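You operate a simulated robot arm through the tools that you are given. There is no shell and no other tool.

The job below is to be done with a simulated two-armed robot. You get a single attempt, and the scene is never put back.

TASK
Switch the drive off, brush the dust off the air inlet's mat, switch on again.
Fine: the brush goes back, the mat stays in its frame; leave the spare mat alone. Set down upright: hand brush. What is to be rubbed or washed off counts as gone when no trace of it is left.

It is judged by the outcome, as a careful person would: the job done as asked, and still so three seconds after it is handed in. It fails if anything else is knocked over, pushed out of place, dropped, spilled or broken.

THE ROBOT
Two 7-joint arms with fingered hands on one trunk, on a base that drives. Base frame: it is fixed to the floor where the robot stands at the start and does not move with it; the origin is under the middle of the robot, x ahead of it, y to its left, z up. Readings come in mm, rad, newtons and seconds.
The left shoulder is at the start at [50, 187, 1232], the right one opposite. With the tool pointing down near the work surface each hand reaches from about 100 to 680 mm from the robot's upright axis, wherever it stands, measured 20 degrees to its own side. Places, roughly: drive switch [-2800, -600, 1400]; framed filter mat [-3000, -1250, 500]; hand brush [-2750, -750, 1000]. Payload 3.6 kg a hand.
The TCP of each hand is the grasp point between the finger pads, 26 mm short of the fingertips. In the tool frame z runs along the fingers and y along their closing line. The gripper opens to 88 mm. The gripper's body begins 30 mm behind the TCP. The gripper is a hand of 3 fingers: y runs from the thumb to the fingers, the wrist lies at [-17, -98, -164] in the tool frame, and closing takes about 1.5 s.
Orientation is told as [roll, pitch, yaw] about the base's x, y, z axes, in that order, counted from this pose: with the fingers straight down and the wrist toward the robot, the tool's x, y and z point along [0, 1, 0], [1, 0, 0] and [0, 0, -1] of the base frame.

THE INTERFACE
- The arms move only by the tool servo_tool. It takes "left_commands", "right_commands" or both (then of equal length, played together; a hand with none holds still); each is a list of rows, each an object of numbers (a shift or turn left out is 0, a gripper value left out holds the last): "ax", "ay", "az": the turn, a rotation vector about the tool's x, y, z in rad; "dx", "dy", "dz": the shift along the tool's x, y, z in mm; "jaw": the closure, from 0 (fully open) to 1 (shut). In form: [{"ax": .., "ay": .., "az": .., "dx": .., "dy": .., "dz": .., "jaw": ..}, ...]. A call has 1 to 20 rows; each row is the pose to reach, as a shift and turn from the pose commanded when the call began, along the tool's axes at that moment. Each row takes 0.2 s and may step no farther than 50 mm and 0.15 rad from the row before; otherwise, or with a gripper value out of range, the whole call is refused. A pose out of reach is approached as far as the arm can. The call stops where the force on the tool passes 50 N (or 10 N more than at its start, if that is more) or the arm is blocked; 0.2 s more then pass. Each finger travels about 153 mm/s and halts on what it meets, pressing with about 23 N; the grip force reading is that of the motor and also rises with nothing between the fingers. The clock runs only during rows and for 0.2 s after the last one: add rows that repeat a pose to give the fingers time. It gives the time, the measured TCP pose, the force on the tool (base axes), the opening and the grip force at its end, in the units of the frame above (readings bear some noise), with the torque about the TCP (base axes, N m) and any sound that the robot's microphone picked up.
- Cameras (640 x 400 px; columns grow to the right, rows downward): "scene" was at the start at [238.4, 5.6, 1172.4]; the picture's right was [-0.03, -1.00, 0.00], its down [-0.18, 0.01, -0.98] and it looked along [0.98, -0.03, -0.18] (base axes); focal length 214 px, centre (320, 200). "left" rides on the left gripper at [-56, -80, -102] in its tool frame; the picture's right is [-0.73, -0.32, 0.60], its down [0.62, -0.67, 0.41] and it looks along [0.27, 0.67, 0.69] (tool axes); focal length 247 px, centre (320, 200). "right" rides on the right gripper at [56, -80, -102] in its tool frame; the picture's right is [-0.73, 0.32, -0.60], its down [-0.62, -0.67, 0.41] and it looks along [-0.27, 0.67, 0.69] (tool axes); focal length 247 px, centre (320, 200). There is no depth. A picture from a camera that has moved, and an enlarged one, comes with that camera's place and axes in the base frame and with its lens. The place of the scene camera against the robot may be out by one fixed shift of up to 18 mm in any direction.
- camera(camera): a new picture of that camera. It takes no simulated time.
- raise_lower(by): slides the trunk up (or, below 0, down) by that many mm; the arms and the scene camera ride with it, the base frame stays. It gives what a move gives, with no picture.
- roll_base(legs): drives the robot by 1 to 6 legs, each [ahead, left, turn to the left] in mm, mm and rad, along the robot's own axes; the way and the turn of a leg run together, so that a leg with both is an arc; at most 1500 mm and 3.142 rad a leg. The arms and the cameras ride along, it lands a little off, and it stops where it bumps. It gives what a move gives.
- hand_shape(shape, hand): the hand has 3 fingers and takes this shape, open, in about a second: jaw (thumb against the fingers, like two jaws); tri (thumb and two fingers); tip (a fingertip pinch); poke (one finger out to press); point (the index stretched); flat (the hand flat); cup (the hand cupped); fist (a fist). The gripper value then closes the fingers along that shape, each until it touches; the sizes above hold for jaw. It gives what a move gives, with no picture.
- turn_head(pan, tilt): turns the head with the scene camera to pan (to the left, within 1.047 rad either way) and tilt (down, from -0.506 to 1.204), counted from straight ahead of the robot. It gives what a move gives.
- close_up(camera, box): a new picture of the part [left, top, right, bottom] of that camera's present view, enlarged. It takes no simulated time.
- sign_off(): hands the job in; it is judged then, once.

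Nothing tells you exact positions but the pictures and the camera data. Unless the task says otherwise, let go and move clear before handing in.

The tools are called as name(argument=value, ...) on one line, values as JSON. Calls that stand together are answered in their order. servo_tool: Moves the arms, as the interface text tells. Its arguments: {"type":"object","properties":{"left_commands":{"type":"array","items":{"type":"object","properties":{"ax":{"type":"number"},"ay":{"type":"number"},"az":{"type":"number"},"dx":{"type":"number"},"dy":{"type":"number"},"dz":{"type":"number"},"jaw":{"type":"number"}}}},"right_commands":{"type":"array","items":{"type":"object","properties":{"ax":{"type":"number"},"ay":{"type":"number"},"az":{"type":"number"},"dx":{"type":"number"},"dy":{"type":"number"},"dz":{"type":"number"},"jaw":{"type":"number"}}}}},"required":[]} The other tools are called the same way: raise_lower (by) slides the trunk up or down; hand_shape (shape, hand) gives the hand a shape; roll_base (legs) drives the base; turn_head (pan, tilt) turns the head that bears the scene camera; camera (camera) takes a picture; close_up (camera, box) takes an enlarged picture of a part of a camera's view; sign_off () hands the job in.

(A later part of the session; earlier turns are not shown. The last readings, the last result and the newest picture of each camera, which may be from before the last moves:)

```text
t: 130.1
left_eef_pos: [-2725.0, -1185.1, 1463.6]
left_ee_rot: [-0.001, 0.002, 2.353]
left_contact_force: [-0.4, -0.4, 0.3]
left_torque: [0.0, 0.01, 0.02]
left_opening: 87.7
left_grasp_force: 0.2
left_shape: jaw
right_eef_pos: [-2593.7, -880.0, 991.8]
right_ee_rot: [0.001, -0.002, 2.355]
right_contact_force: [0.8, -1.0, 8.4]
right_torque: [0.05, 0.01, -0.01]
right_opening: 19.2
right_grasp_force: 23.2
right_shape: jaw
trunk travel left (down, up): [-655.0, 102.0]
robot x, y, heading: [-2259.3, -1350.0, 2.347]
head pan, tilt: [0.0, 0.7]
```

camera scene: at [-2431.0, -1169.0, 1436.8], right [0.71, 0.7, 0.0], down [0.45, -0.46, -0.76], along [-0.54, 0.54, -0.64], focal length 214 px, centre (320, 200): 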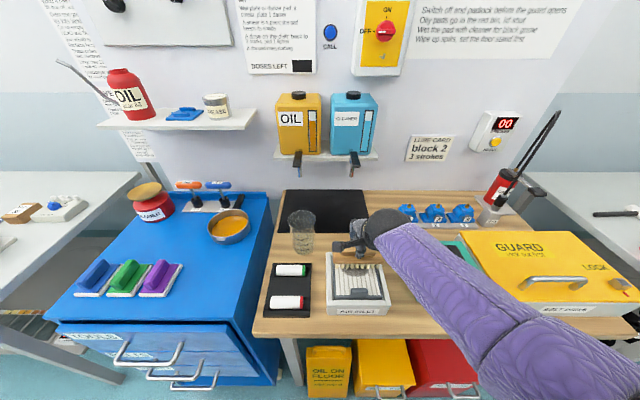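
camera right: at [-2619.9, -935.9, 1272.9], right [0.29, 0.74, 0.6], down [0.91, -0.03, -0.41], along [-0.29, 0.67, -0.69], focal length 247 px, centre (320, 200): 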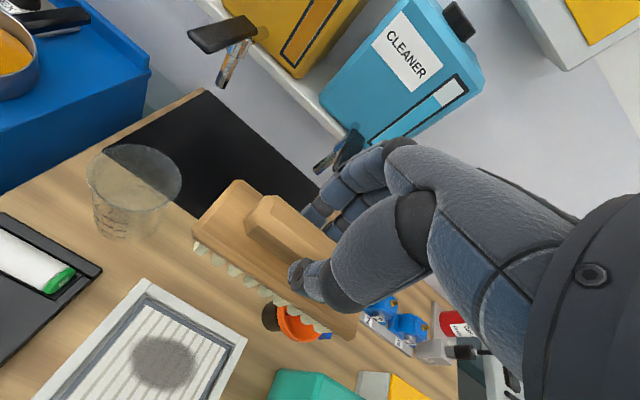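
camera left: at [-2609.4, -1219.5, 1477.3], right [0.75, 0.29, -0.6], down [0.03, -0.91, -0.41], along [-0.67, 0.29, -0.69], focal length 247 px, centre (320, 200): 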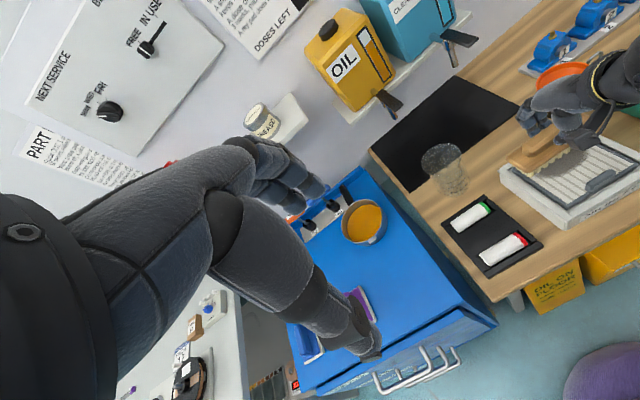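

Contact at about 10 N. Now strokes by the base: back 28 mm, forward 52 mm, and so on.

roll_base(legs=[[-28, 0, 0], [50, 0, 0], [-50, 0, 0], [50, 0, 0]])

close_up(camera="scene", box=[310, 200, 410, 300])

close_up(camera="left", box=[480, 90, 640, 230])

```text
t: 132.5
left_eef_pos: [-2741.4, -1168.4, 1463.3]
left_ee_rot: [0.0, 0.0, 2.354]
left_contact_force: [0.8, 0.1, 0.5]
left_torque: [0.01, 0.0, -0.01]
left_opening: 87.9
left_grasp_force: 0.1
left_shape: jaw
right_eef_pos: [-2611.8, -864.4, 991.7]
right_ee_rot: [0.0, -0.001, 2.356]
right_contact_force: [4.0, -4.2, 19.9]
right_torque: [-0.24, -0.28, 0.03]
right_opening: 19.8
right_grasp_force: 22.9
right_shape: jaw
trunk travel left (down, up): [-655.0, 102.0]
robot x, y, heading: [-2276.8, -1331.2, 2.349]
head pan, tilt: [0.0, 0.7]
```

```text
4.00 times, centred on (360, 250) of scene
camera zoom: at [-2432.4, -1168.5, 1414.8], right [0.71, 0.7, 0.0], down [0.45, -0.46, -0.76], along [-0.54, 0.54, -0.64], focal length 858 px, centre (160, 0)
```

zoom: 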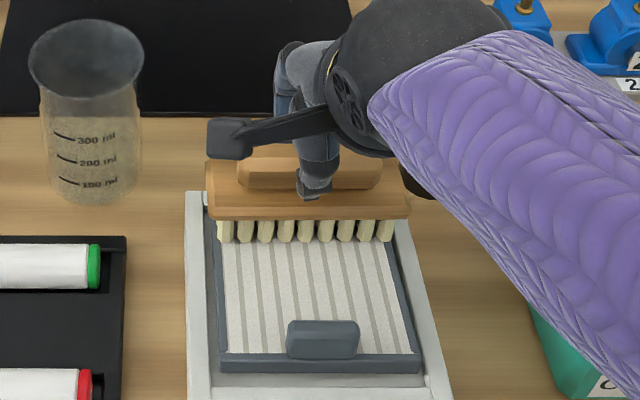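

```text
2.86 times, centred on (560, 160) of left
camera zoom: at [-2645.4, -1184.4, 1565.2], right [0.75, 0.29, -0.6], down [0.03, -0.91, -0.41], along [-0.67, 0.29, -0.69], focal length 706 px, centre (-366, 314)
```

zoom: 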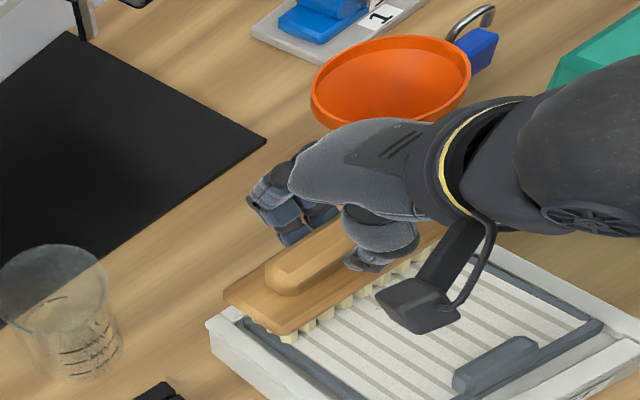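

The visible part of the mat looks clean. I'll lift the brush and inspect the whole mat.

servo_tool(right_commands=[{"dz": -10}, {"dz": -30}, {"dz": -45}, {"dz": -45}])

roll_base(legs=[[45, 0, 0]])

close_up(camera="scene", box=[310, 210, 410, 310])

close_up(camera="left", box=[480, 90, 640, 230])

camera(camera="right")

```text
t: 133.5
left_eef_pos: [-2742.0, -1167.4, 1463.0]
left_ee_rot: [-0.001, 0.001, 2.354]
left_contact_force: [0.2, 0.4, 0.1]
left_torque: [0.01, 0.04, -0.02]
left_opening: 87.6
left_grasp_force: 0.0
left_shape: jaw
right_eef_pos: [-2610.6, -844.3, 1047.0]
right_ee_rot: [-0.013, -0.021, 2.345]
right_contact_force: [0.0, -0.5, -1.0]
right_torque: [0.03, 0.01, 0.01]
right_opening: 19.1
right_grasp_force: 22.5
right_shape: jaw
trunk travel left (down, up): [-655.0, 102.0]
robot x, y, heading: [-2277.8, -1331.9, 2.351]
head pan, tilt: [0.0, 0.7]
```

```text
t: 134.4
left_eef_pos: [-2772.0, -1135.8, 1463.8]
left_ee_rot: [0.0, -0.001, 2.352]
left_contact_force: [-0.1, 0.0, 0.6]
left_torque: [-0.02, 0.01, 0.01]
left_opening: 87.6
left_grasp_force: 0.1
left_shape: jaw
right_eef_pos: [-2638.8, -816.0, 1044.1]
right_ee_rot: [-0.016, -0.019, 2.344]
right_contact_force: [0.9, -0.6, -0.5]
right_torque: [0.03, -0.01, -0.03]
right_opening: 19.0
right_grasp_force: 22.6
right_shape: jaw
trunk travel left (down, up): [-655.0, 102.0]
robot x, y, heading: [-2307.0, -1299.2, 2.351]
head pan, tilt: [0.0, 0.7]
```

```text
4.00 times, centred on (360, 260) of scene
camera zoom: at [-2462.8, -1137.0, 1414.9], right [0.71, 0.7, 0.0], down [0.45, -0.46, -0.77], along [-0.54, 0.54, -0.64], focal length 858 px, centre (160, -40)
```

zoom: 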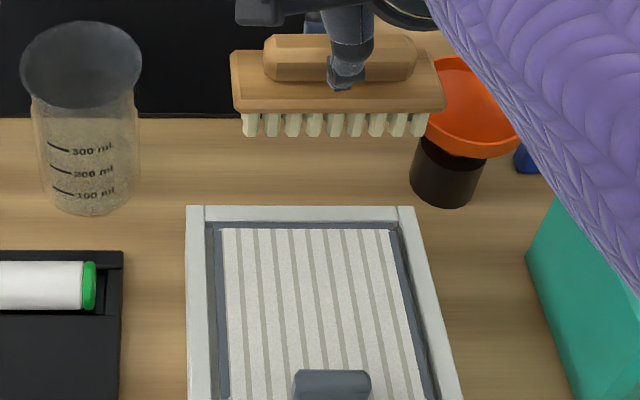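

```text
2.86 times, centred on (560, 160) of left
camera zoom: at [-2675.6, -1152.9, 1565.4], right [0.75, 0.29, -0.6], down [0.03, -0.91, -0.41], along [-0.67, 0.29, -0.69], focal length 706 px, centre (-366, 314)
```

zoom: 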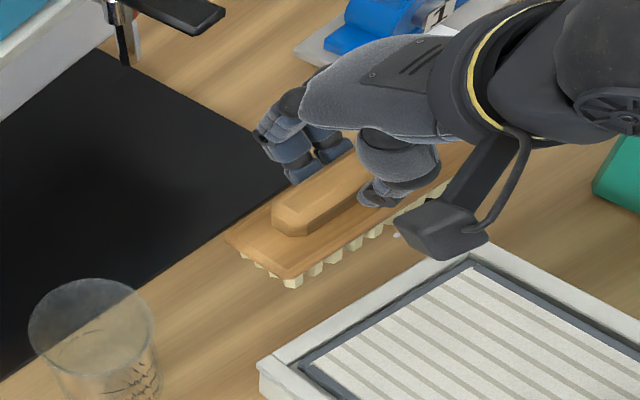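

```text
taken
camera right: at [-2623.4, -913.1, 1145.0], right [0.31, 0.73, 0.62], down [0.91, -0.03, -0.41], along [-0.28, 0.69, -0.67], focal length 247 px, centre (320, 200)
```

right: 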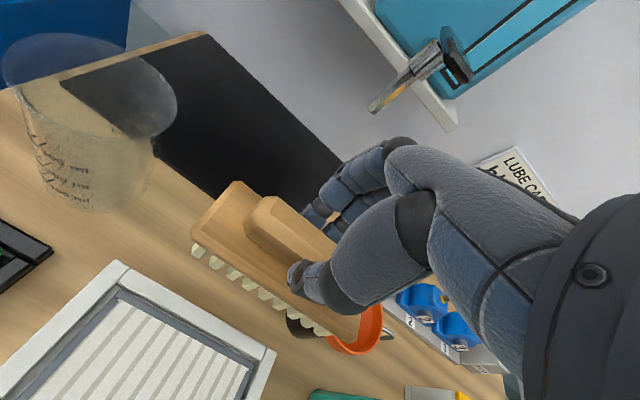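

The mat looks clean; let me check for any residue at high zoom, including the front part near the tab.

close_up(camera="scene", box=[350, 255, 430, 315])

close_up(camera="scene", box=[355, 260, 400, 295])

close_up(camera="right", box=[40, 260, 280, 400])

```text
6.67 times, centred on (390, 285) of scene
camera zoom: at [-2462.8, -1137.0, 1414.9], right [0.71, 0.7, 0.0], down [0.45, -0.46, -0.77], along [-0.54, 0.54, -0.64], focal length 1430 px, centre (-147, -367)
```

zoom: 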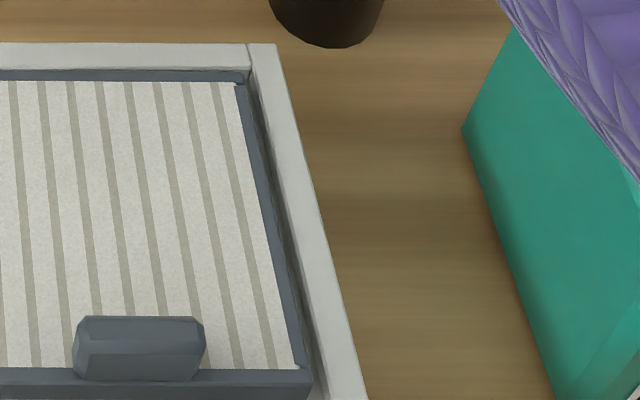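

```text
11.43 times, centred on (378, 278) of scene
camera zoom: at [-2462.8, -1137.0, 1414.9], right [0.71, 0.7, 0.0], down [0.45, -0.46, -0.77], along [-0.54, 0.54, -0.64], focal length 2451 px, centre (-337, -686)
```

zoom: 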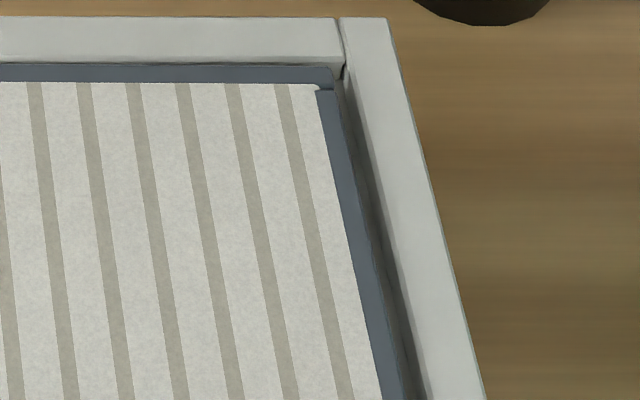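

```text
2.67 times, centred on (160, 330) of right
camera zoom: at [-2623.4, -913.1, 1145.0], right [0.31, 0.73, 0.62], down [0.91, -0.03, -0.41], along [-0.28, 0.69, -0.67], focal length 659 px, centre (747, -147)
```

zoom: 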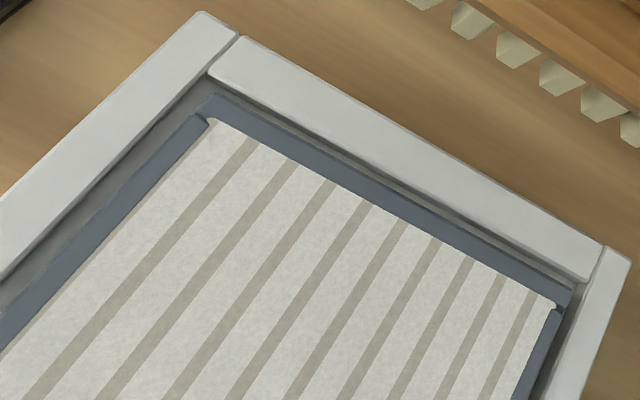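

No trace of dust remains. Now the brush goes back: I'll work hand, base and trunk step by step toward the earlier grasping pose.

roll_base(legs=[[-24, 0, 0]])

servo_tool(right_commands=[{"ax": 0.01, "ay": 0.008, "az": -0.003, "dx": 5, "dy": 10, "dz": -15}, {"ax": 0.019, "ay": 0.016, "az": -0.007, "dx": 9.5, "dy": 20, "dz": -30}, {"ax": 0.019, "ay": 0.016, "az": -0.007, "dx": 9.5, "dy": 26, "dz": -44}, {"ax": 0.019, "ay": 0.016, "az": -0.007, "dx": 9.5, "dy": 26, "dz": -44}])

raise_lower(by=-75)

```text
t: 135.2
left_eef_pos: [-2758.0, -1149.7, 1463.5]
left_ee_rot: [0.0, 0.002, 2.353]
left_contact_force: [0.0, 1.1, 0.5]
left_torque: [0.01, 0.02, 0.0]
left_opening: 87.5
left_grasp_force: 0.1
left_shape: jaw
right_eef_pos: [-2624.3, -827.2, 1043.3]
right_ee_rot: [-0.019, -0.017, 2.342]
right_contact_force: [0.1, 0.2, -2.1]
right_torque: [-0.01, -0.05, 0.0]
right_opening: 19.2
right_grasp_force: 23.1
right_shape: jaw
trunk travel left (down, up): [-655.0, 102.0]
robot x, y, heading: [-2294.1, -1314.6, 2.354]
head pan, tilt: [0.0, 0.7]
```

```text
t: 136.2
left_eef_pos: [-2756.2, -1151.1, 1462.5]
left_ee_rot: [-0.001, 0.002, 2.353]
left_contact_force: [0.3, 0.3, 0.0]
left_torque: [0.01, 0.0, -0.04]
left_opening: 87.7
left_grasp_force: 0.1
left_shape: jaw
right_eef_pos: [-2647.5, -818.1, 1089.9]
right_ee_rot: [-0.001, 0.001, 2.348]
right_contact_force: [-0.4, -0.2, -1.0]
right_torque: [0.0, 0.02, 0.0]
right_opening: 19.3
right_grasp_force: 23.2
right_shape: jaw
trunk travel left (down, up): [-655.0, 102.0]
robot x, y, heading: [-2289.0, -1313.0, 2.35]
head pan, tilt: [0.0, 0.7]
```

```text
t: 137.3
left_eef_pos: [-2755.7, -1151.2, 1388.3]
left_ee_rot: [0.0, 0.001, 2.353]
left_contact_force: [0.8, 0.0, 0.2]
left_torque: [0.01, -0.03, -0.04]
left_opening: 87.7
left_grasp_force: 0.0
left_shape: jaw
right_eef_pos: [-2647.7, -819.2, 1013.8]
right_ee_rot: [-0.002, 0.001, 2.348]
right_contact_force: [-0.1, -0.2, -1.3]
right_torque: [0.02, -0.01, 0.0]
right_opening: 19.2
right_grasp_force: 22.8
right_shape: jaw
trunk travel left (down, up): [-580.0, 177.0]
robot x, y, heading: [-2290.4, -1313.2, 2.35]
head pan, tilt: [0.0, 0.7]
```

servo_tool(right_commands=[{"dx": 1, "dy": 8, "dz": -10}, {"dx": 1.5, "dy": 16, "dz": -20}, {"dx": 1.5, "dy": 24, "dz": -30}, {"dx": 1.5, "dy": 24, "dz": -30}])

raise_lower(by=-85)

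close_up(camera="left", box=[460, 30, 640, 190])

camera(camera="right")

close_up(camera="scene", box=[310, 140, 450, 260])

```text
t: 138.3
left_eef_pos: [-2755.7, -1152.1, 1388.1]
left_ee_rot: [0.0, 0.0, 2.352]
left_contact_force: [0.2, 0.0, -0.3]
left_torque: [0.02, -0.03, 0.02]
left_opening: 87.9
left_grasp_force: 0.2
left_shape: jaw
right_eef_pos: [-2664.8, -802.9, 1044.4]
right_ee_rot: [-0.002, 0.0, 2.35]
right_contact_force: [-0.5, 0.8, -0.4]
right_torque: [0.02, 0.01, 0.0]
right_opening: 19.0
right_grasp_force: 22.8
right_shape: jaw
trunk travel left (down, up): [-580.0, 177.0]
robot x, y, heading: [-2292.9, -1312.5, 2.349]
head pan, tilt: [0.0, 0.7]
```

```text
t: 139.5
left_eef_pos: [-2756.2, -1152.0, 1303.3]
left_ee_rot: [-0.001, -0.001, 2.355]
left_contact_force: [-0.7, 0.0, -0.3]
left_torque: [-0.01, -0.01, -0.01]
left_opening: 87.7
left_grasp_force: 0.1
left_shape: jaw
right_eef_pos: [-2666.5, -802.4, 960.3]
right_ee_rot: [-0.002, -0.001, 2.348]
right_contact_force: [0.1, 0.7, -0.6]
right_torque: [0.0, -0.02, -0.04]
right_opening: 19.1
right_grasp_force: 22.9
right_shape: jaw
trunk travel left (down, up): [-495.0, 262.0]
robot x, y, heading: [-2292.6, -1316.0, 2.356]
head pan, tilt: [0.0, 0.7]
```

```text
2.50 times, centred on (550, 110) of left
camera zoom: at [-2659.5, -1169.3, 1405.4], right [0.75, 0.29, -0.6], down [0.03, -0.91, -0.41], along [-0.67, 0.29, -0.69], focal length 617 px, centre (-255, 425)
```

zoom: 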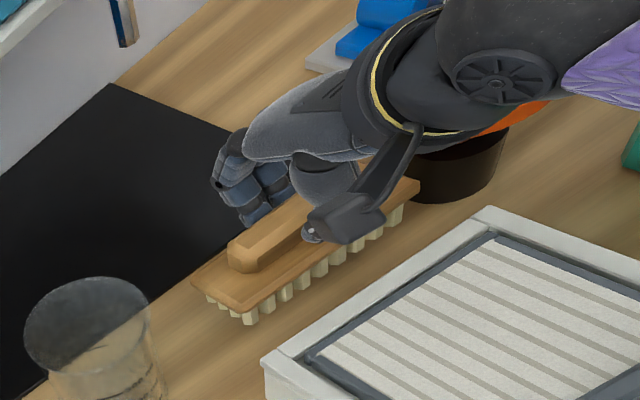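

```text
taken
camera right: at [-2648.9, -898.4, 1061.7], right [0.3, 0.74, 0.6], down [0.91, -0.04, -0.41], along [-0.28, 0.67, -0.69], focal length 247 px, centre (320, 200)
```

right: 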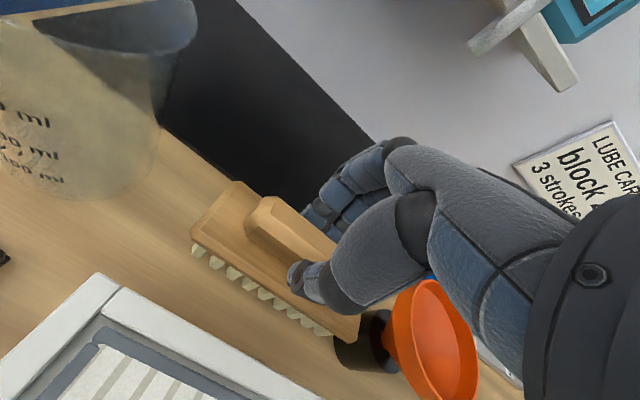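

```text
3.33 times, centred on (380, 200) of scene
camera zoom: at [-2450.1, -1149.9, 1251.9], right [0.71, 0.7, 0.0], down [0.45, -0.46, -0.76], along [-0.54, 0.54, -0.64], focal length 715 px, centre (120, 200)
```

zoom: 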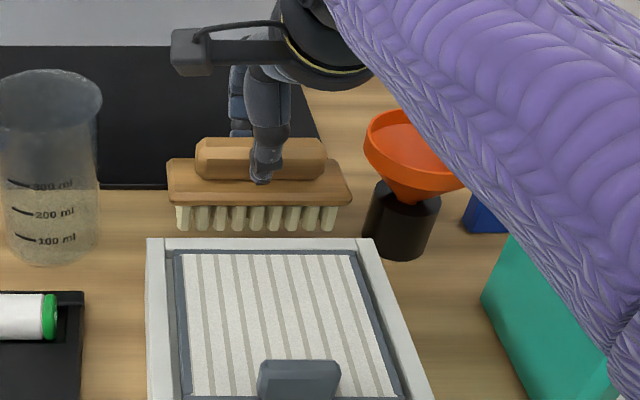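

The brush is right above its home spot. Lowering it softly to the bench.

servo_tool(right_commands=[{"dz": 10}, {"dz": 18}, {"dz": 23}, {"dz": 26}, {"dz": 28}, {"dz": 28}])

close_up(camera="left", box=[460, 30, 640, 190])

```text
t: 140.9
left_eef_pos: [-2755.5, -1151.9, 1302.6]
left_ee_rot: [0.0, -0.001, 2.351]
left_contact_force: [0.0, -0.5, -0.3]
left_torque: [-0.01, -0.03, 0.05]
left_opening: 87.8
left_grasp_force: 0.0
left_shape: jaw
right_eef_pos: [-2665.8, -802.4, 931.3]
right_ee_rot: [-0.003, -0.001, 2.348]
right_contact_force: [0.6, -0.3, -1.1]
right_torque: [-0.03, -0.03, 0.02]
right_opening: 18.7
right_grasp_force: 23.3
right_shape: jaw
trunk travel left (down, up): [-495.0, 262.0]
robot x, y, heading: [-2290.2, -1315.0, 2.356]
head pan, tilt: [0.0, 0.7]
```

```text
2.50 times, centred on (550, 110) of left
camera zoom: at [-2659.8, -1169.0, 1405.1], right [0.75, 0.29, -0.6], down [0.03, -0.91, -0.41], along [-0.67, 0.29, -0.69], focal length 617 px, centre (-255, 425)
```

zoom: 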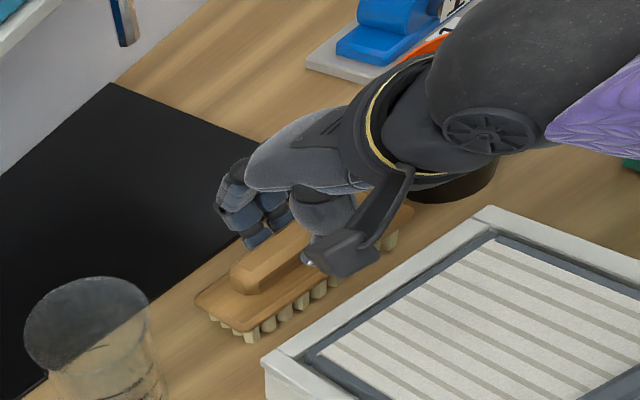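

servo_tool(right_commands=[{"dz": 2}, {"dz": 4}, {"dz": 4}])

```text
t: 141.7
left_eef_pos: [-2754.4, -1152.1, 1302.6]
left_ee_rot: [0.002, -0.001, 2.352]
left_contact_force: [-0.7, 0.5, 0.0]
left_torque: [0.02, 0.0, -0.01]
left_opening: 87.9
left_grasp_force: 0.0
left_shape: jaw
right_eef_pos: [-2665.8, -803.8, 929.0]
right_ee_rot: [-0.002, -0.004, 2.35]
right_contact_force: [2.0, -1.8, 7.9]
right_torque: [0.02, -0.01, 0.01]
right_opening: 19.4
right_grasp_force: 22.8
right_shape: jaw
trunk travel left (down, up): [-495.0, 262.0]
robot x, y, heading: [-2291.2, -1314.8, 2.354]
head pan, tilt: [0.0, 0.7]
```

The bristles are on the bench (8 N). Easing off and opening the hand.

servo_tool(right_commands=[{"dz": -2}, {"dz": -2, "jaw": 0.75}, {"dz": -2, "jaw": 0.6}, {"dz": -2, "jaw": 0.45}, {"dz": -2, "jaw": 0.38}, {"dz": -2, "jaw": 0.38}, {"dz": -2, "jaw": 0.38}])

close_up(camera="left", box=[460, 30, 640, 190])

close_up(camera="right", box=[180, 170, 400, 330])

```text
t: 143.3
left_eef_pos: [-2756.2, -1151.9, 1303.5]
left_ee_rot: [0.002, -0.001, 2.353]
left_contact_force: [-0.4, -0.1, 0.2]
left_torque: [0.0, -0.02, 0.01]
left_opening: 87.8
left_grasp_force: 0.2
left_shape: jaw
right_eef_pos: [-2665.4, -802.2, 928.5]
right_ee_rot: [-0.004, -0.001, 2.35]
right_contact_force: [-0.1, -0.3, 0.0]
right_torque: [0.0, -0.01, 0.0]
right_opening: 54.1
right_grasp_force: 0.2
right_shape: jaw
trunk travel left (down, up): [-495.0, 262.0]
robot x, y, heading: [-2291.9, -1315.1, 2.351]
head pan, tilt: [0.0, 0.7]
```

```text
2.50 times, centred on (550, 110) of left
camera zoom: at [-2659.9, -1169.0, 1405.1], right [0.75, 0.29, -0.6], down [0.03, -0.91, -0.41], along [-0.67, 0.29, -0.69], focal length 617 px, centre (-255, 425)
```

zoom: 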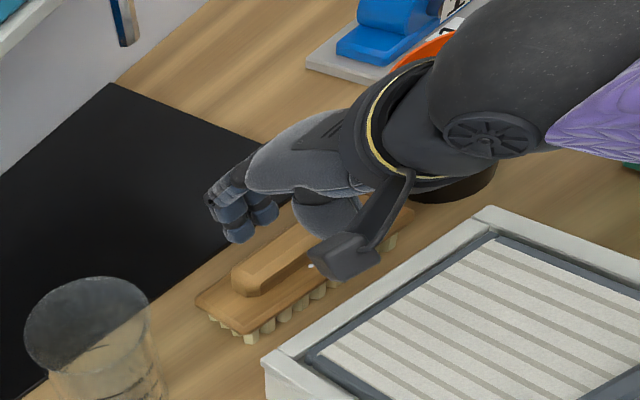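

```text
2.50 times, centred on (290, 250) of right
camera zoom: at [-2648.7, -898.3, 1031.1], right [0.3, 0.74, 0.6], down [0.91, -0.04, -0.41], along [-0.28, 0.67, -0.69], focal length 617 px, centre (395, 75)
```

zoom: 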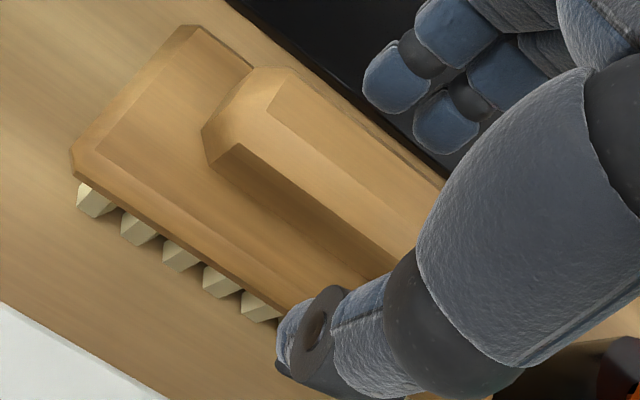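

The brush stands upright in its old place. Now I lift clear, back the base away and raise the trunk to get ready for the switch.

servo_tool(right_commands=[{"dz": -20}, {"dz": -45}, {"dz": -70}, {"dz": -80}, {"dz": -80}])

roll_base(legs=[[-150, 0, 0]])

raise_lower(by=80)

camera(camera="scene")

```text
t: 144.5
left_eef_pos: [-2755.8, -1152.8, 1302.8]
left_ee_rot: [0.0, -0.001, 2.353]
left_contact_force: [-0.7, -0.4, 0.3]
left_torque: [0.0, 0.01, -0.01]
left_opening: 87.9
left_grasp_force: 0.1
left_shape: jaw
right_eef_pos: [-2666.6, -804.1, 1009.5]
right_ee_rot: [-0.004, -0.001, 2.349]
right_contact_force: [-0.5, -0.7, -0.3]
right_torque: [-0.03, 0.01, -0.02]
right_opening: 54.4
right_grasp_force: 0.1
right_shape: jaw
trunk travel left (down, up): [-495.0, 262.0]
robot x, y, heading: [-2292.6, -1312.4, 2.356]
head pan, tilt: [0.0, 0.7]
```

```text
t: 145.9
left_eef_pos: [-2650.8, -1257.1, 1304.4]
left_ee_rot: [-0.001, -0.002, 2.35]
left_contact_force: [0.2, 0.2, 0.7]
left_torque: [0.0, 0.02, 0.01]
left_opening: 88.1
left_grasp_force: 0.1
left_shape: jaw
right_eef_pos: [-2560.6, -908.8, 1009.9]
right_ee_rot: [-0.003, -0.001, 2.346]
right_contact_force: [0.7, 0.1, -0.2]
right_torque: [0.02, 0.01, 0.01]
right_opening: 54.2
right_grasp_force: 0.1
right_shape: jaw
trunk travel left (down, up): [-495.0, 262.0]
robot x, y, heading: [-2190.3, -1421.9, 2.342]
head pan, tilt: [0.0, 0.7]
```

```text
t: 147.1
left_eef_pos: [-2652.2, -1255.6, 1383.4]
left_ee_rot: [0.0, 0.001, 2.35]
left_contact_force: [0.6, 0.6, -0.5]
left_torque: [0.0, -0.01, -0.03]
left_opening: 87.9
left_grasp_force: 0.0
left_shape: jaw
right_eef_pos: [-2561.2, -906.9, 1088.8]
right_ee_rot: [-0.001, -0.001, 2.346]
right_contact_force: [0.5, 0.8, -0.1]
right_torque: [-0.03, -0.04, 0.0]
right_opening: 54.2
right_grasp_force: 0.1
right_shape: jaw
trunk travel left (down, up): [-575.0, 182.0]
robot x, y, heading: [-2192.3, -1418.4, 2.354]
head pan, tilt: [0.0, 0.7]
```

```text
taken
camera scene: at [-2343.9, -1256.5, 1333.7], right [0.71, 0.7, 0.0], down [0.45, -0.46, -0.76], along [-0.54, 0.54, -0.64], focal length 214 px, centre (320, 200)
```

scene: 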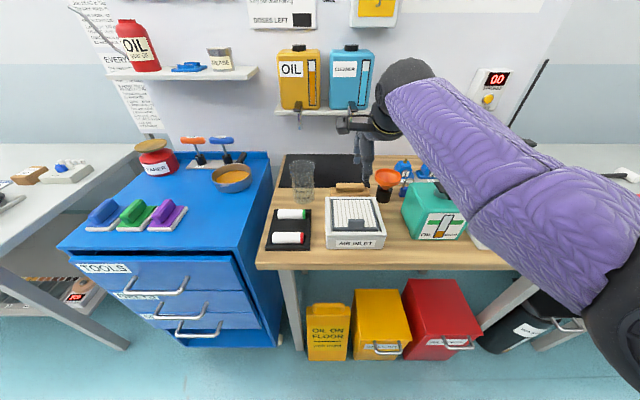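

Brush and mat look right. Now I swing the hand up to point at the board.

servo_tool(right_commands=[{"ax": -0.13, "dy": 4, "dz": -26}, {"ax": -0.26, "dy": 8, "dz": -52}, {"ax": -0.39, "dy": 12, "dz": -78}, {"ax": -0.52, "dy": 16, "dz": -104}, {"ax": -0.65, "dy": 20, "dz": -130}, {"ax": -0.78, "dy": 24, "dz": -156}, {"ax": -0.91, "dy": 28, "dz": -182}, {"ax": -1.04, "dy": 32, "dz": -208}, {"ax": -1.17, "dy": 36, "dz": -234}, {"ax": -1.3, "dy": 40, "dz": -260}, {"ax": -1.44, "dy": 44, "dz": -286}, {"ax": -1.5708, "dy": 46, "dz": -310}, {"ax": -1.5708, "dy": 46, "dz": -310}])

camera(camera="scene")

camera(camera="right")

```text
t: 149.8
left_eef_pos: [-2652.4, -1256.5, 1383.3]
left_ee_rot: [-0.001, 0.0, 2.351]
left_contact_force: [-0.1, -0.5, 0.3]
left_torque: [0.05, -0.02, -0.02]
left_opening: 87.4
left_grasp_force: 0.1
left_shape: jaw
right_eef_pos: [-2594.1, -879.3, 1400.8]
right_ee_rot: [-2.119, -1.565, -1.816]
right_contact_force: [0.4, -0.7, 0.1]
right_torque: [-0.02, 0.02, -0.01]
right_opening: 54.4
right_grasp_force: 0.1
right_shape: jaw
right hand out of reach, approached as far as the arm can: row 10, 11
trunk travel left (down, up): [-575.0, 182.0]
robot x, y, heading: [-2189.1, -1421.7, 2.349]
head pan, tilt: [0.0, 0.7]
```

```text
taken
camera scene: at [-2344.4, -1258.6, 1334.0], right [0.71, 0.7, 0.0], down [0.45, -0.46, -0.77], along [-0.54, 0.55, -0.64], focal length 214 px, centre (320, 200)
```

scene: 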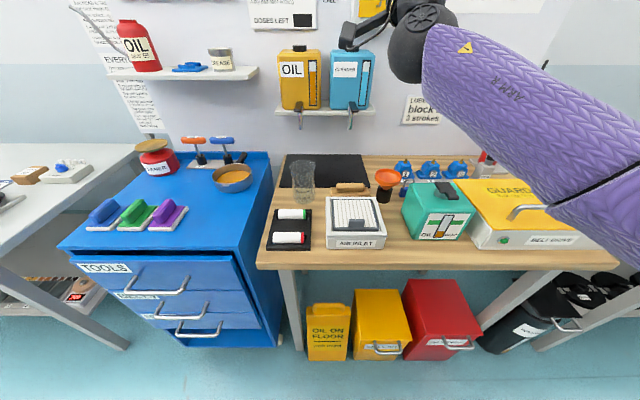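

```text
taken
camera right: at [-2561.4, -989.1, 1319.6], right [0.94, 0.09, 0.32], down [0.16, 0.73, -0.66], along [-0.29, 0.67, 0.68], focal length 247 px, centre (320, 200)
```

right: 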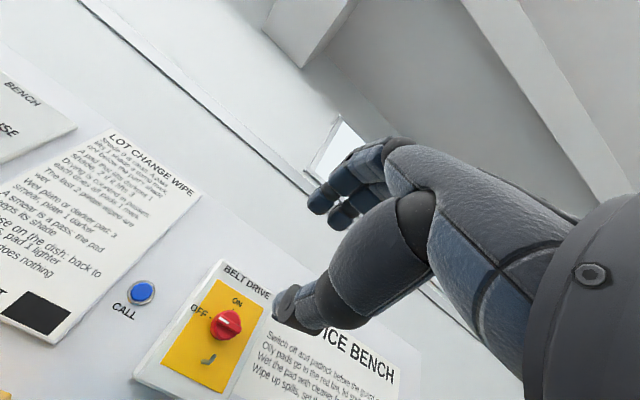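

roll_base(legs=[[0, 0, 0.61]])

camera(camera="right")

```text
t: 151.9
left_eef_pos: [-2663.8, -1549.9, 1383.2]
left_ee_rot: [0.0, 0.0, 2.958]
left_contact_force: [-0.4, -0.7, 0.6]
left_torque: [0.01, -0.01, 0.0]
left_opening: 87.8
left_grasp_force: 0.0
left_shape: jaw
right_eef_pos: [-2830.2, -1204.8, 1398.4]
right_ee_rot: [-1.575, -1.568, -1.755]
right_contact_force: [-0.5, 0.1, 0.1]
right_torque: [0.01, 0.01, 0.0]
right_opening: 54.3
right_grasp_force: 0.1
right_shape: jaw
trunk travel left (down, up): [-575.0, 182.0]
robot x, y, heading: [-2190.5, -1417.0, 2.954]
head pan, tilt: [0.0, 0.7]
```

```text
taken
camera right: at [-2740.5, -1276.7, 1319.1], right [0.73, 0.61, 0.32], down [-0.29, 0.69, -0.66], along [-0.63, 0.39, 0.68], focal length 247 px, centre (320, 200)
```

right: 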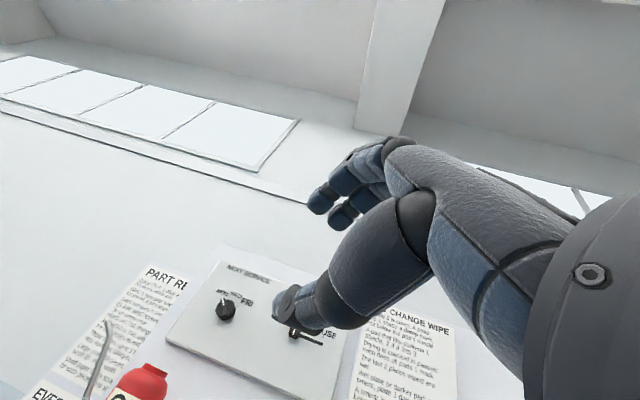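

Now I rotate the hand to face the board squarely and bring it in front of the switch line.

servo_tool(right_commands=[{"ay": -0.05, "dx": -45.8, "dy": 1, "dz": -1.3}, {"ay": -0.1, "dx": -90.1, "dy": 1, "dz": -4.8}, {"ay": -0.15, "dx": -132.7, "dy": 2, "dz": -10.5}, {"ay": -0.2, "dx": -173.8, "dy": 2, "dz": -18.7}, {"ay": -0.25, "dx": -213.3, "dy": 3, "dz": -29}, {"ay": -0.3, "dx": -251.4, "dy": 4, "dz": -41.7}, {"ay": -0.35, "dx": -287.8, "dy": 4, "dz": -56.5}, {"ay": -0.4, "dx": -322.7, "dy": 5, "dz": -73.8}, {"ay": -0.45, "dx": -356, "dy": 5, "dz": -93.2}, {"ay": -0.5, "dx": -387.9, "dy": 6, "dz": -115}, {"ay": -0.55, "dx": -418.1, "dy": 6, "dz": -139}, {"ay": -0.6, "dx": -446.7, "dy": 7, "dz": -165.3}, {"ay": -0.6, "dx": -446.7, "dy": 7, "dz": -165.3}])

camera(camera="right")

camera(camera="scene")

```text
t: 154.7
left_eef_pos: [-2662.9, -1547.9, 1382.5]
left_ee_rot: [0.001, 0.002, 2.958]
left_contact_force: [-0.2, -1.1, -0.3]
left_torque: [0.0, 0.02, 0.01]
left_opening: 87.4
left_grasp_force: 0.0
left_shape: jaw
right_eef_pos: [-2584.0, -797.6, 1404.7]
right_ee_rot: [-1.912, -1.567, -2.019]
right_contact_force: [0.1, 0.4, 0.6]
right_torque: [0.03, -0.01, 0.0]
right_opening: 54.7
right_grasp_force: 0.1
right_shape: jaw
trunk travel left (down, up): [-575.0, 182.0]
robot x, y, heading: [-2188.7, -1418.3, 2.955]
head pan, tilt: [0.0, 0.7]
```

```text
taken
camera right: at [-2551.3, -907.2, 1325.2], right [0.94, 0.09, 0.32], down [0.15, 0.73, -0.66], along [-0.3, 0.67, 0.68], focal length 247 px, centre (320, 200)
```

right: 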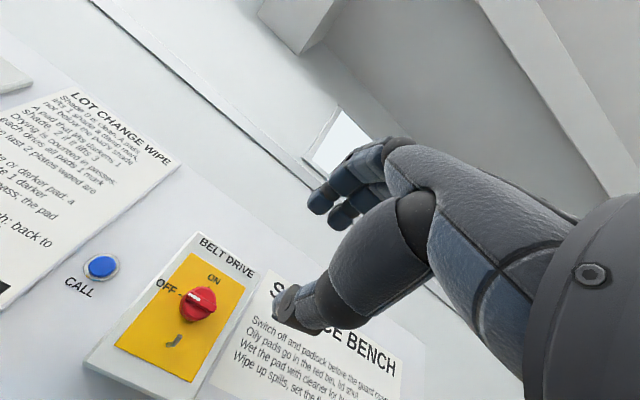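

```text
taken
camera scene: at [-2405.0, -1371.8, 1333.8], right [0.18, 0.98, 0.0], down [0.63, -0.12, -0.76], along [-0.75, 0.14, -0.64], focal length 214 px, centre (320, 200)
```

scene: 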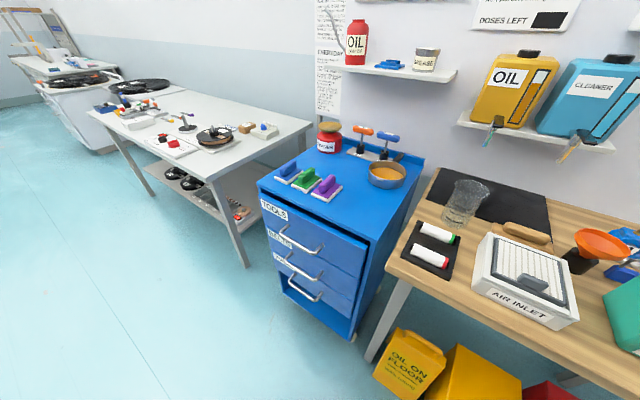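

The hand points straight at the switch line. I'll drive 175 mm toward the board along its normal.

roll_base(legs=[[144.5, -98.7, 0]])

camera(camera="right")

close_up(camera="right", box=[180, 220, 340, 340])

```text
t: 156.2
left_eef_pos: [-2787.6, -1423.4, 1382.8]
left_ee_rot: [0.0, 0.002, 2.955]
left_contact_force: [0.4, 0.3, -0.4]
left_torque: [-0.01, -0.01, 0.04]
left_opening: 88.0
left_grasp_force: 0.0
left_shape: jaw
right_eef_pos: [-2705.8, -670.2, 1402.8]
right_ee_rot: [-1.785, -1.569, -2.151]
right_contact_force: [0.0, 0.5, -0.1]
right_torque: [0.01, 0.03, -0.01]
right_opening: 54.7
right_grasp_force: 0.1
right_shape: jaw
trunk travel left (down, up): [-575.0, 182.0]
robot x, y, heading: [-2309.8, -1300.8, 2.955]
head pan, tilt: [0.0, 0.7]
```

```text
taken
camera right: at [-2673.7, -780.7, 1324.8], right [0.94, 0.09, 0.32], down [0.16, 0.73, -0.66], along [-0.29, 0.68, 0.68], focal length 247 px, centre (320, 200)
```

right: 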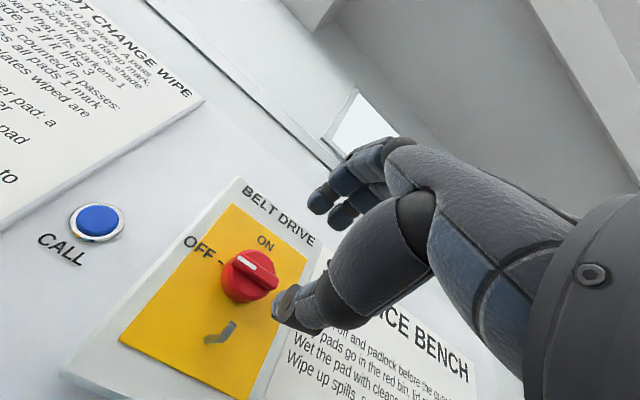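

```text
3.33 times, centred on (260, 280) of right
camera zoom: at [-2673.7, -780.7, 1324.8], right [0.94, 0.09, 0.32], down [0.16, 0.73, -0.66], along [-0.29, 0.68, 0.68], focal length 823 px, centre (520, -67)
```

zoom: 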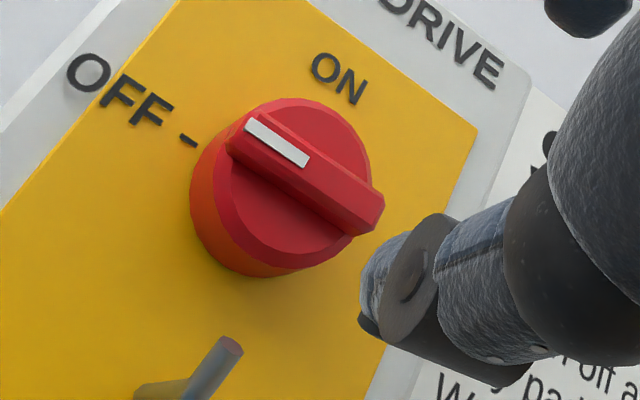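

The bar is horizontal at OFF and nearly centred. I'll advance with the fingers above and below it, then check.

servo_tool(right_commands=[{"dx": 3.5, "dz": 20, "jaw": 0.45}, {"dx": 3.5, "dz": 40}, {"dx": 3.5, "dz": 52}, {"dx": 3.5, "dz": 52}])

close_up(camera="right", box=[220, 150, 380, 310])

```text
t: 157.2
left_eef_pos: [-2787.5, -1423.9, 1382.3]
left_ee_rot: [0.0, 0.0, 2.955]
left_contact_force: [0.6, 0.3, 0.4]
left_torque: [0.0, 0.02, 0.03]
left_opening: 87.8
left_grasp_force: 0.1
left_shape: jaw
right_eef_pos: [-2745.0, -636.5, 1405.4]
right_ee_rot: [-1.978, -1.57, -1.955]
right_contact_force: [0.0, -0.4, -0.6]
right_torque: [0.04, -0.02, 0.01]
right_opening: 48.8
right_grasp_force: 0.0
right_shape: jaw
trunk travel left (down, up): [-575.0, 182.0]
robot x, y, heading: [-2314.1, -1296.3, 2.947]
head pan, tilt: [0.0, 0.7]
```

```text
2.50 times, centred on (300, 230) of right
camera zoom: at [-2712.6, -747.0, 1325.2], right [0.94, 0.09, 0.32], down [0.16, 0.73, -0.66], along [-0.29, 0.68, 0.68], focal length 617 px, centre (370, 125)
```

zoom: 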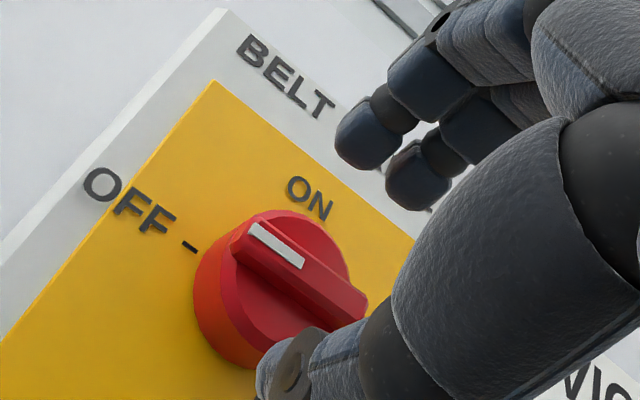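

Alignment matches the first time exactly. Advancing 15 mm and closing on the bar.

servo_tool(right_commands=[{"dz": 8}, {"dz": 15}, {"dz": 15, "jaw": 0.6}, {"dz": 15, "jaw": 0.75}, {"dz": 15, "jaw": 0.9}, {"dz": 15, "jaw": 1.0}, {"dz": 15, "jaw": 1.0}])

close_up(camera="right", box=[220, 150, 380, 310])

```text
t: 158.8
left_eef_pos: [-2786.3, -1423.8, 1383.5]
left_ee_rot: [-0.001, 0.001, 2.953]
left_contact_force: [0.3, 0.8, 0.1]
left_torque: [0.0, -0.01, 0.02]
left_opening: 87.6
left_grasp_force: 0.0
left_shape: jaw
right_eef_pos: [-2753.6, -626.5, 1405.9]
right_ee_rot: [-2.423, -1.568, -1.509]
right_contact_force: [4.7, -4.6, -1.8]
right_torque: [-0.09, 0.05, 0.03]
right_opening: 0.6
right_grasp_force: 22.8
right_shape: jaw
trunk travel left (down, up): [-575.0, 182.0]
robot x, y, heading: [-2311.0, -1293.8, 2.954]
head pan, tilt: [0.0, 0.7]
```

```text
2.50 times, centred on (300, 230) of right
camera zoom: at [-2721.9, -738.1, 1325.6], right [0.94, 0.09, 0.32], down [0.15, 0.73, -0.66], along [-0.29, 0.67, 0.68], focal length 617 px, centre (370, 125)
```

zoom: 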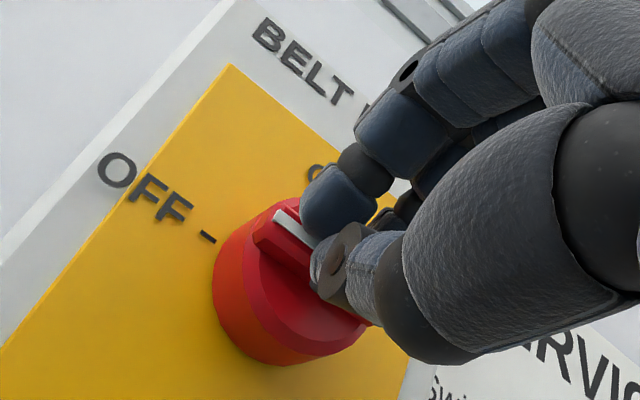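

The grip is slightly shallower than before; I'll reopen a little, go 5 mm deeper and close again.

servo_tool(right_commands=[{"jaw": 0.7}, {"jaw": 0.65}, {"jaw": 0.65, "dz": 3}, {"jaw": 0.65, "dz": 5}, {"jaw": 0.8, "dz": 5}, {"jaw": 0.9, "dz": 5}, {"jaw": 1.0, "dz": 5}, {"jaw": 1.0, "dz": 5}])

close_up(camera="right", box=[220, 150, 380, 310])

```text
t: 160.6
left_eef_pos: [-2787.3, -1423.8, 1382.6]
left_ee_rot: [0.001, -0.001, 2.954]
left_contact_force: [-0.3, 0.4, 0.3]
left_torque: [0.0, -0.01, 0.01]
left_opening: 87.7
left_grasp_force: 0.2
left_shape: jaw
right_eef_pos: [-2758.6, -622.4, 1405.0]
right_ee_rot: [-2.461, -1.568, -1.472]
right_contact_force: [2.3, -2.1, 2.8]
right_torque: [0.04, 0.02, 0.02]
right_opening: 21.2
right_grasp_force: 22.8
right_shape: jaw
trunk travel left (down, up): [-575.0, 182.0]
robot x, y, heading: [-2311.4, -1292.9, 2.949]
head pan, tilt: [0.0, 0.7]
```

```text
2.50 times, centred on (300, 230) of right
camera zoom: at [-2726.3, -733.3, 1325.5], right [0.94, 0.09, 0.32], down [0.15, 0.73, -0.66], along [-0.29, 0.67, 0.68], focal length 617 px, centre (370, 125)
```

zoom: 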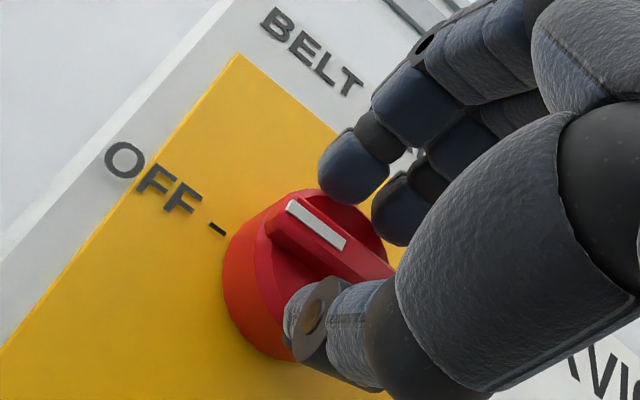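

The fingers now hold the wide root of the bar firmly (21 mm, 23 N, little push-back). Turning clockwise a first third to see that the knob follows.

servo_tool(right_commands=[{"az": 0.12}, {"az": 0.24}, {"az": 0.36}, {"az": 0.4}])

close_up(camera="right", box=[220, 150, 380, 310])

```text
t: 161.6
left_eef_pos: [-2786.9, -1423.5, 1382.9]
left_ee_rot: [0.0, 0.0, 2.954]
left_contact_force: [0.7, 0.1, -0.4]
left_torque: [0.01, 0.04, 0.01]
left_opening: 87.8
left_grasp_force: 0.1
left_shape: jaw
right_eef_pos: [-2758.6, -622.3, 1406.3]
right_ee_rot: [1.577, -1.171, 0.775]
right_contact_force: [-0.8, 1.0, 3.0]
right_torque: [0.15, 0.06, -0.02]
right_opening: 21.6
right_grasp_force: 22.8
right_shape: jaw
trunk travel left (down, up): [-575.0, 182.0]
robot x, y, heading: [-2313.1, -1293.3, 2.957]
head pan, tilt: [0.0, 0.7]
```

```text
2.50 times, centred on (300, 230) of right
camera zoom: at [-2745.1, -752.2, 1353.9], right [0.99, 0.14, 0.01], down [-0.07, 0.52, -0.85], along [-0.12, 0.85, 0.52], focal length 617 px, centre (370, 125)
```

zoom: 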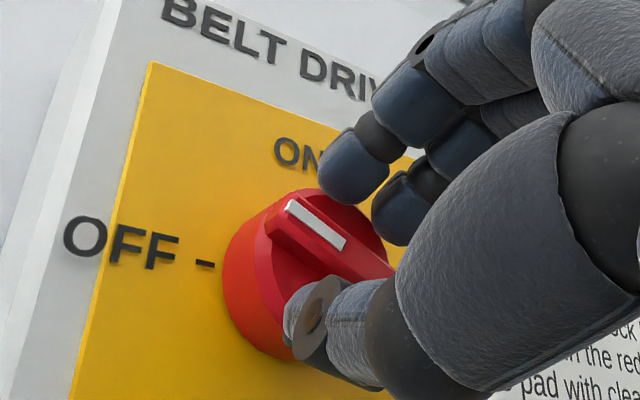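

The knob turns with the hand. Continuing to the full quarter turn.

servo_tool(right_commands=[{"az": 0.12}, {"az": 0.24}, {"az": 0.36}, {"az": 0.48}, {"az": 0.6}, {"az": 0.72}, {"az": 0.84}, {"az": 0.96}, {"az": 1.08}, {"az": 1.17}, {"az": 1.18}])

close_up(camera="right", box=[200, 150, 400, 310])

```text
t: 164.0
left_eef_pos: [-2787.7, -1423.4, 1382.5]
left_ee_rot: [0.0, 0.0, 2.954]
left_contact_force: [0.6, -0.3, -0.2]
left_torque: [0.0, 0.0, -0.02]
left_opening: 88.2
left_grasp_force: 0.2
left_shape: jaw
right_eef_pos: [-2757.6, -621.0, 1405.3]
right_ee_rot: [1.572, 0.008, 0.778]
right_contact_force: [2.6, -0.1, 0.1]
right_torque: [0.01, 0.01, -0.21]
right_opening: 20.5
right_grasp_force: 23.3
right_shape: jaw
trunk travel left (down, up): [-575.0, 182.0]
robot x, y, heading: [-2313.5, -1295.3, 2.957]
head pan, tilt: [0.0, 0.7]
```

```text
2.50 times, centred on (300, 230) of right
camera zoom: at [-2741.8, -749.2, 1463.0], right [0.64, -0.21, -0.74], down [-0.77, -0.18, -0.62], along [0.0, 0.96, -0.27], focal length 617 px, centre (370, 125)
```

zoom: 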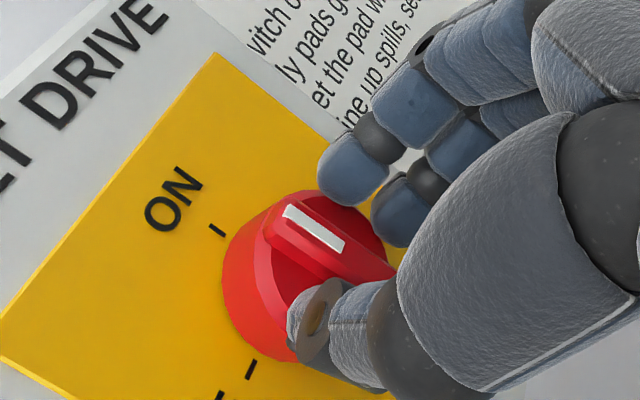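

The bar points at ON again. Opening and backing straight out.

servo_tool(right_commands=[{"jaw": 0.6}, {"jaw": 0.45}, {"jaw": 0.45}, {"jaw": 0.45, "dz": -8}, {"jaw": 0.45, "dz": -25}, {"jaw": 0.45, "dz": -50}, {"jaw": 0.45, "dz": -80}])

close_up(camera="right", box=[160, 200, 360, 360])

turn_head(pan=-0.6, tilt=0.6)

camera(camera="scene")

```text
t: 165.6
left_eef_pos: [-2787.7, -1423.2, 1382.5]
left_ee_rot: [0.0, 0.001, 2.956]
left_contact_force: [0.3, -0.4, -1.2]
left_torque: [0.03, 0.05, 0.03]
left_opening: 87.8
left_grasp_force: 0.0
left_shape: jaw
right_eef_pos: [-2699.7, -679.3, 1406.1]
right_ee_rot: [1.574, 0.007, 0.779]
right_contact_force: [-0.6, 0.9, 0.0]
right_torque: [0.02, 0.04, 0.0]
right_opening: 48.2
right_grasp_force: 0.1
right_shape: jaw
trunk travel left (down, up): [-575.0, 182.0]
robot x, y, heading: [-2315.6, -1296.5, 2.954]
head pan, tilt: [0.0, 0.7]
```

```text
2.50 times, centred on (260, 280) of right
camera zoom: at [-2684.8, -807.0, 1462.9], right [0.64, -0.2, -0.74], down [-0.77, -0.18, -0.62], along [0.0, 0.96, -0.27], focal length 617 px, centre (470, 0)
```

zoom: 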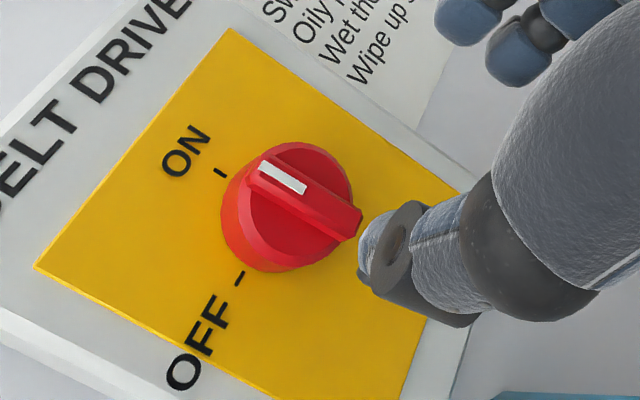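

```text
t: 166.6
left_eef_pos: [-2786.7, -1423.1, 1382.9]
left_ee_rot: [0.001, -0.001, 2.955]
left_contact_force: [0.0, 0.1, -0.5]
left_torque: [0.02, -0.02, 0.03]
left_opening: 87.9
left_grasp_force: 0.1
left_shape: jaw
right_eef_pos: [-2700.8, -678.1, 1405.4]
right_ee_rot: [1.573, 0.008, 0.777]
right_contact_force: [0.5, 0.0, 0.1]
right_torque: [-0.01, -0.01, 0.02]
right_opening: 47.8
right_grasp_force: 0.0
right_shape: jaw
trunk travel left (down, up): [-575.0, 182.0]
robot x, y, heading: [-2316.0, -1297.3, 2.953]
head pan, tilt: [-0.6, 0.6]
```

```text
taken
camera scene: at [-2506.8, -1199.8, 1342.5], right [0.71, 0.71, 0.0], down [0.4, -0.4, -0.82], along [-0.58, 0.58, -0.57], focal length 214 px, centre (320, 200)
```

scene: 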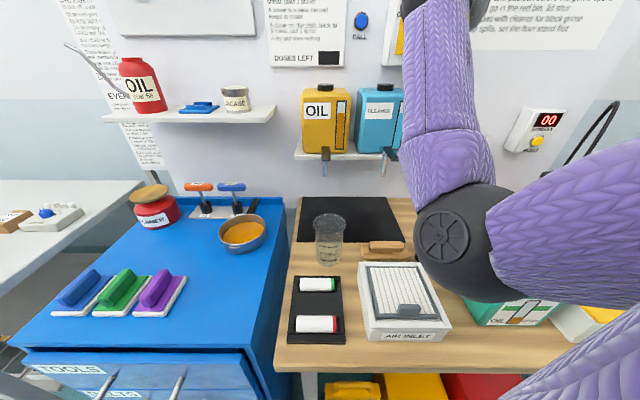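

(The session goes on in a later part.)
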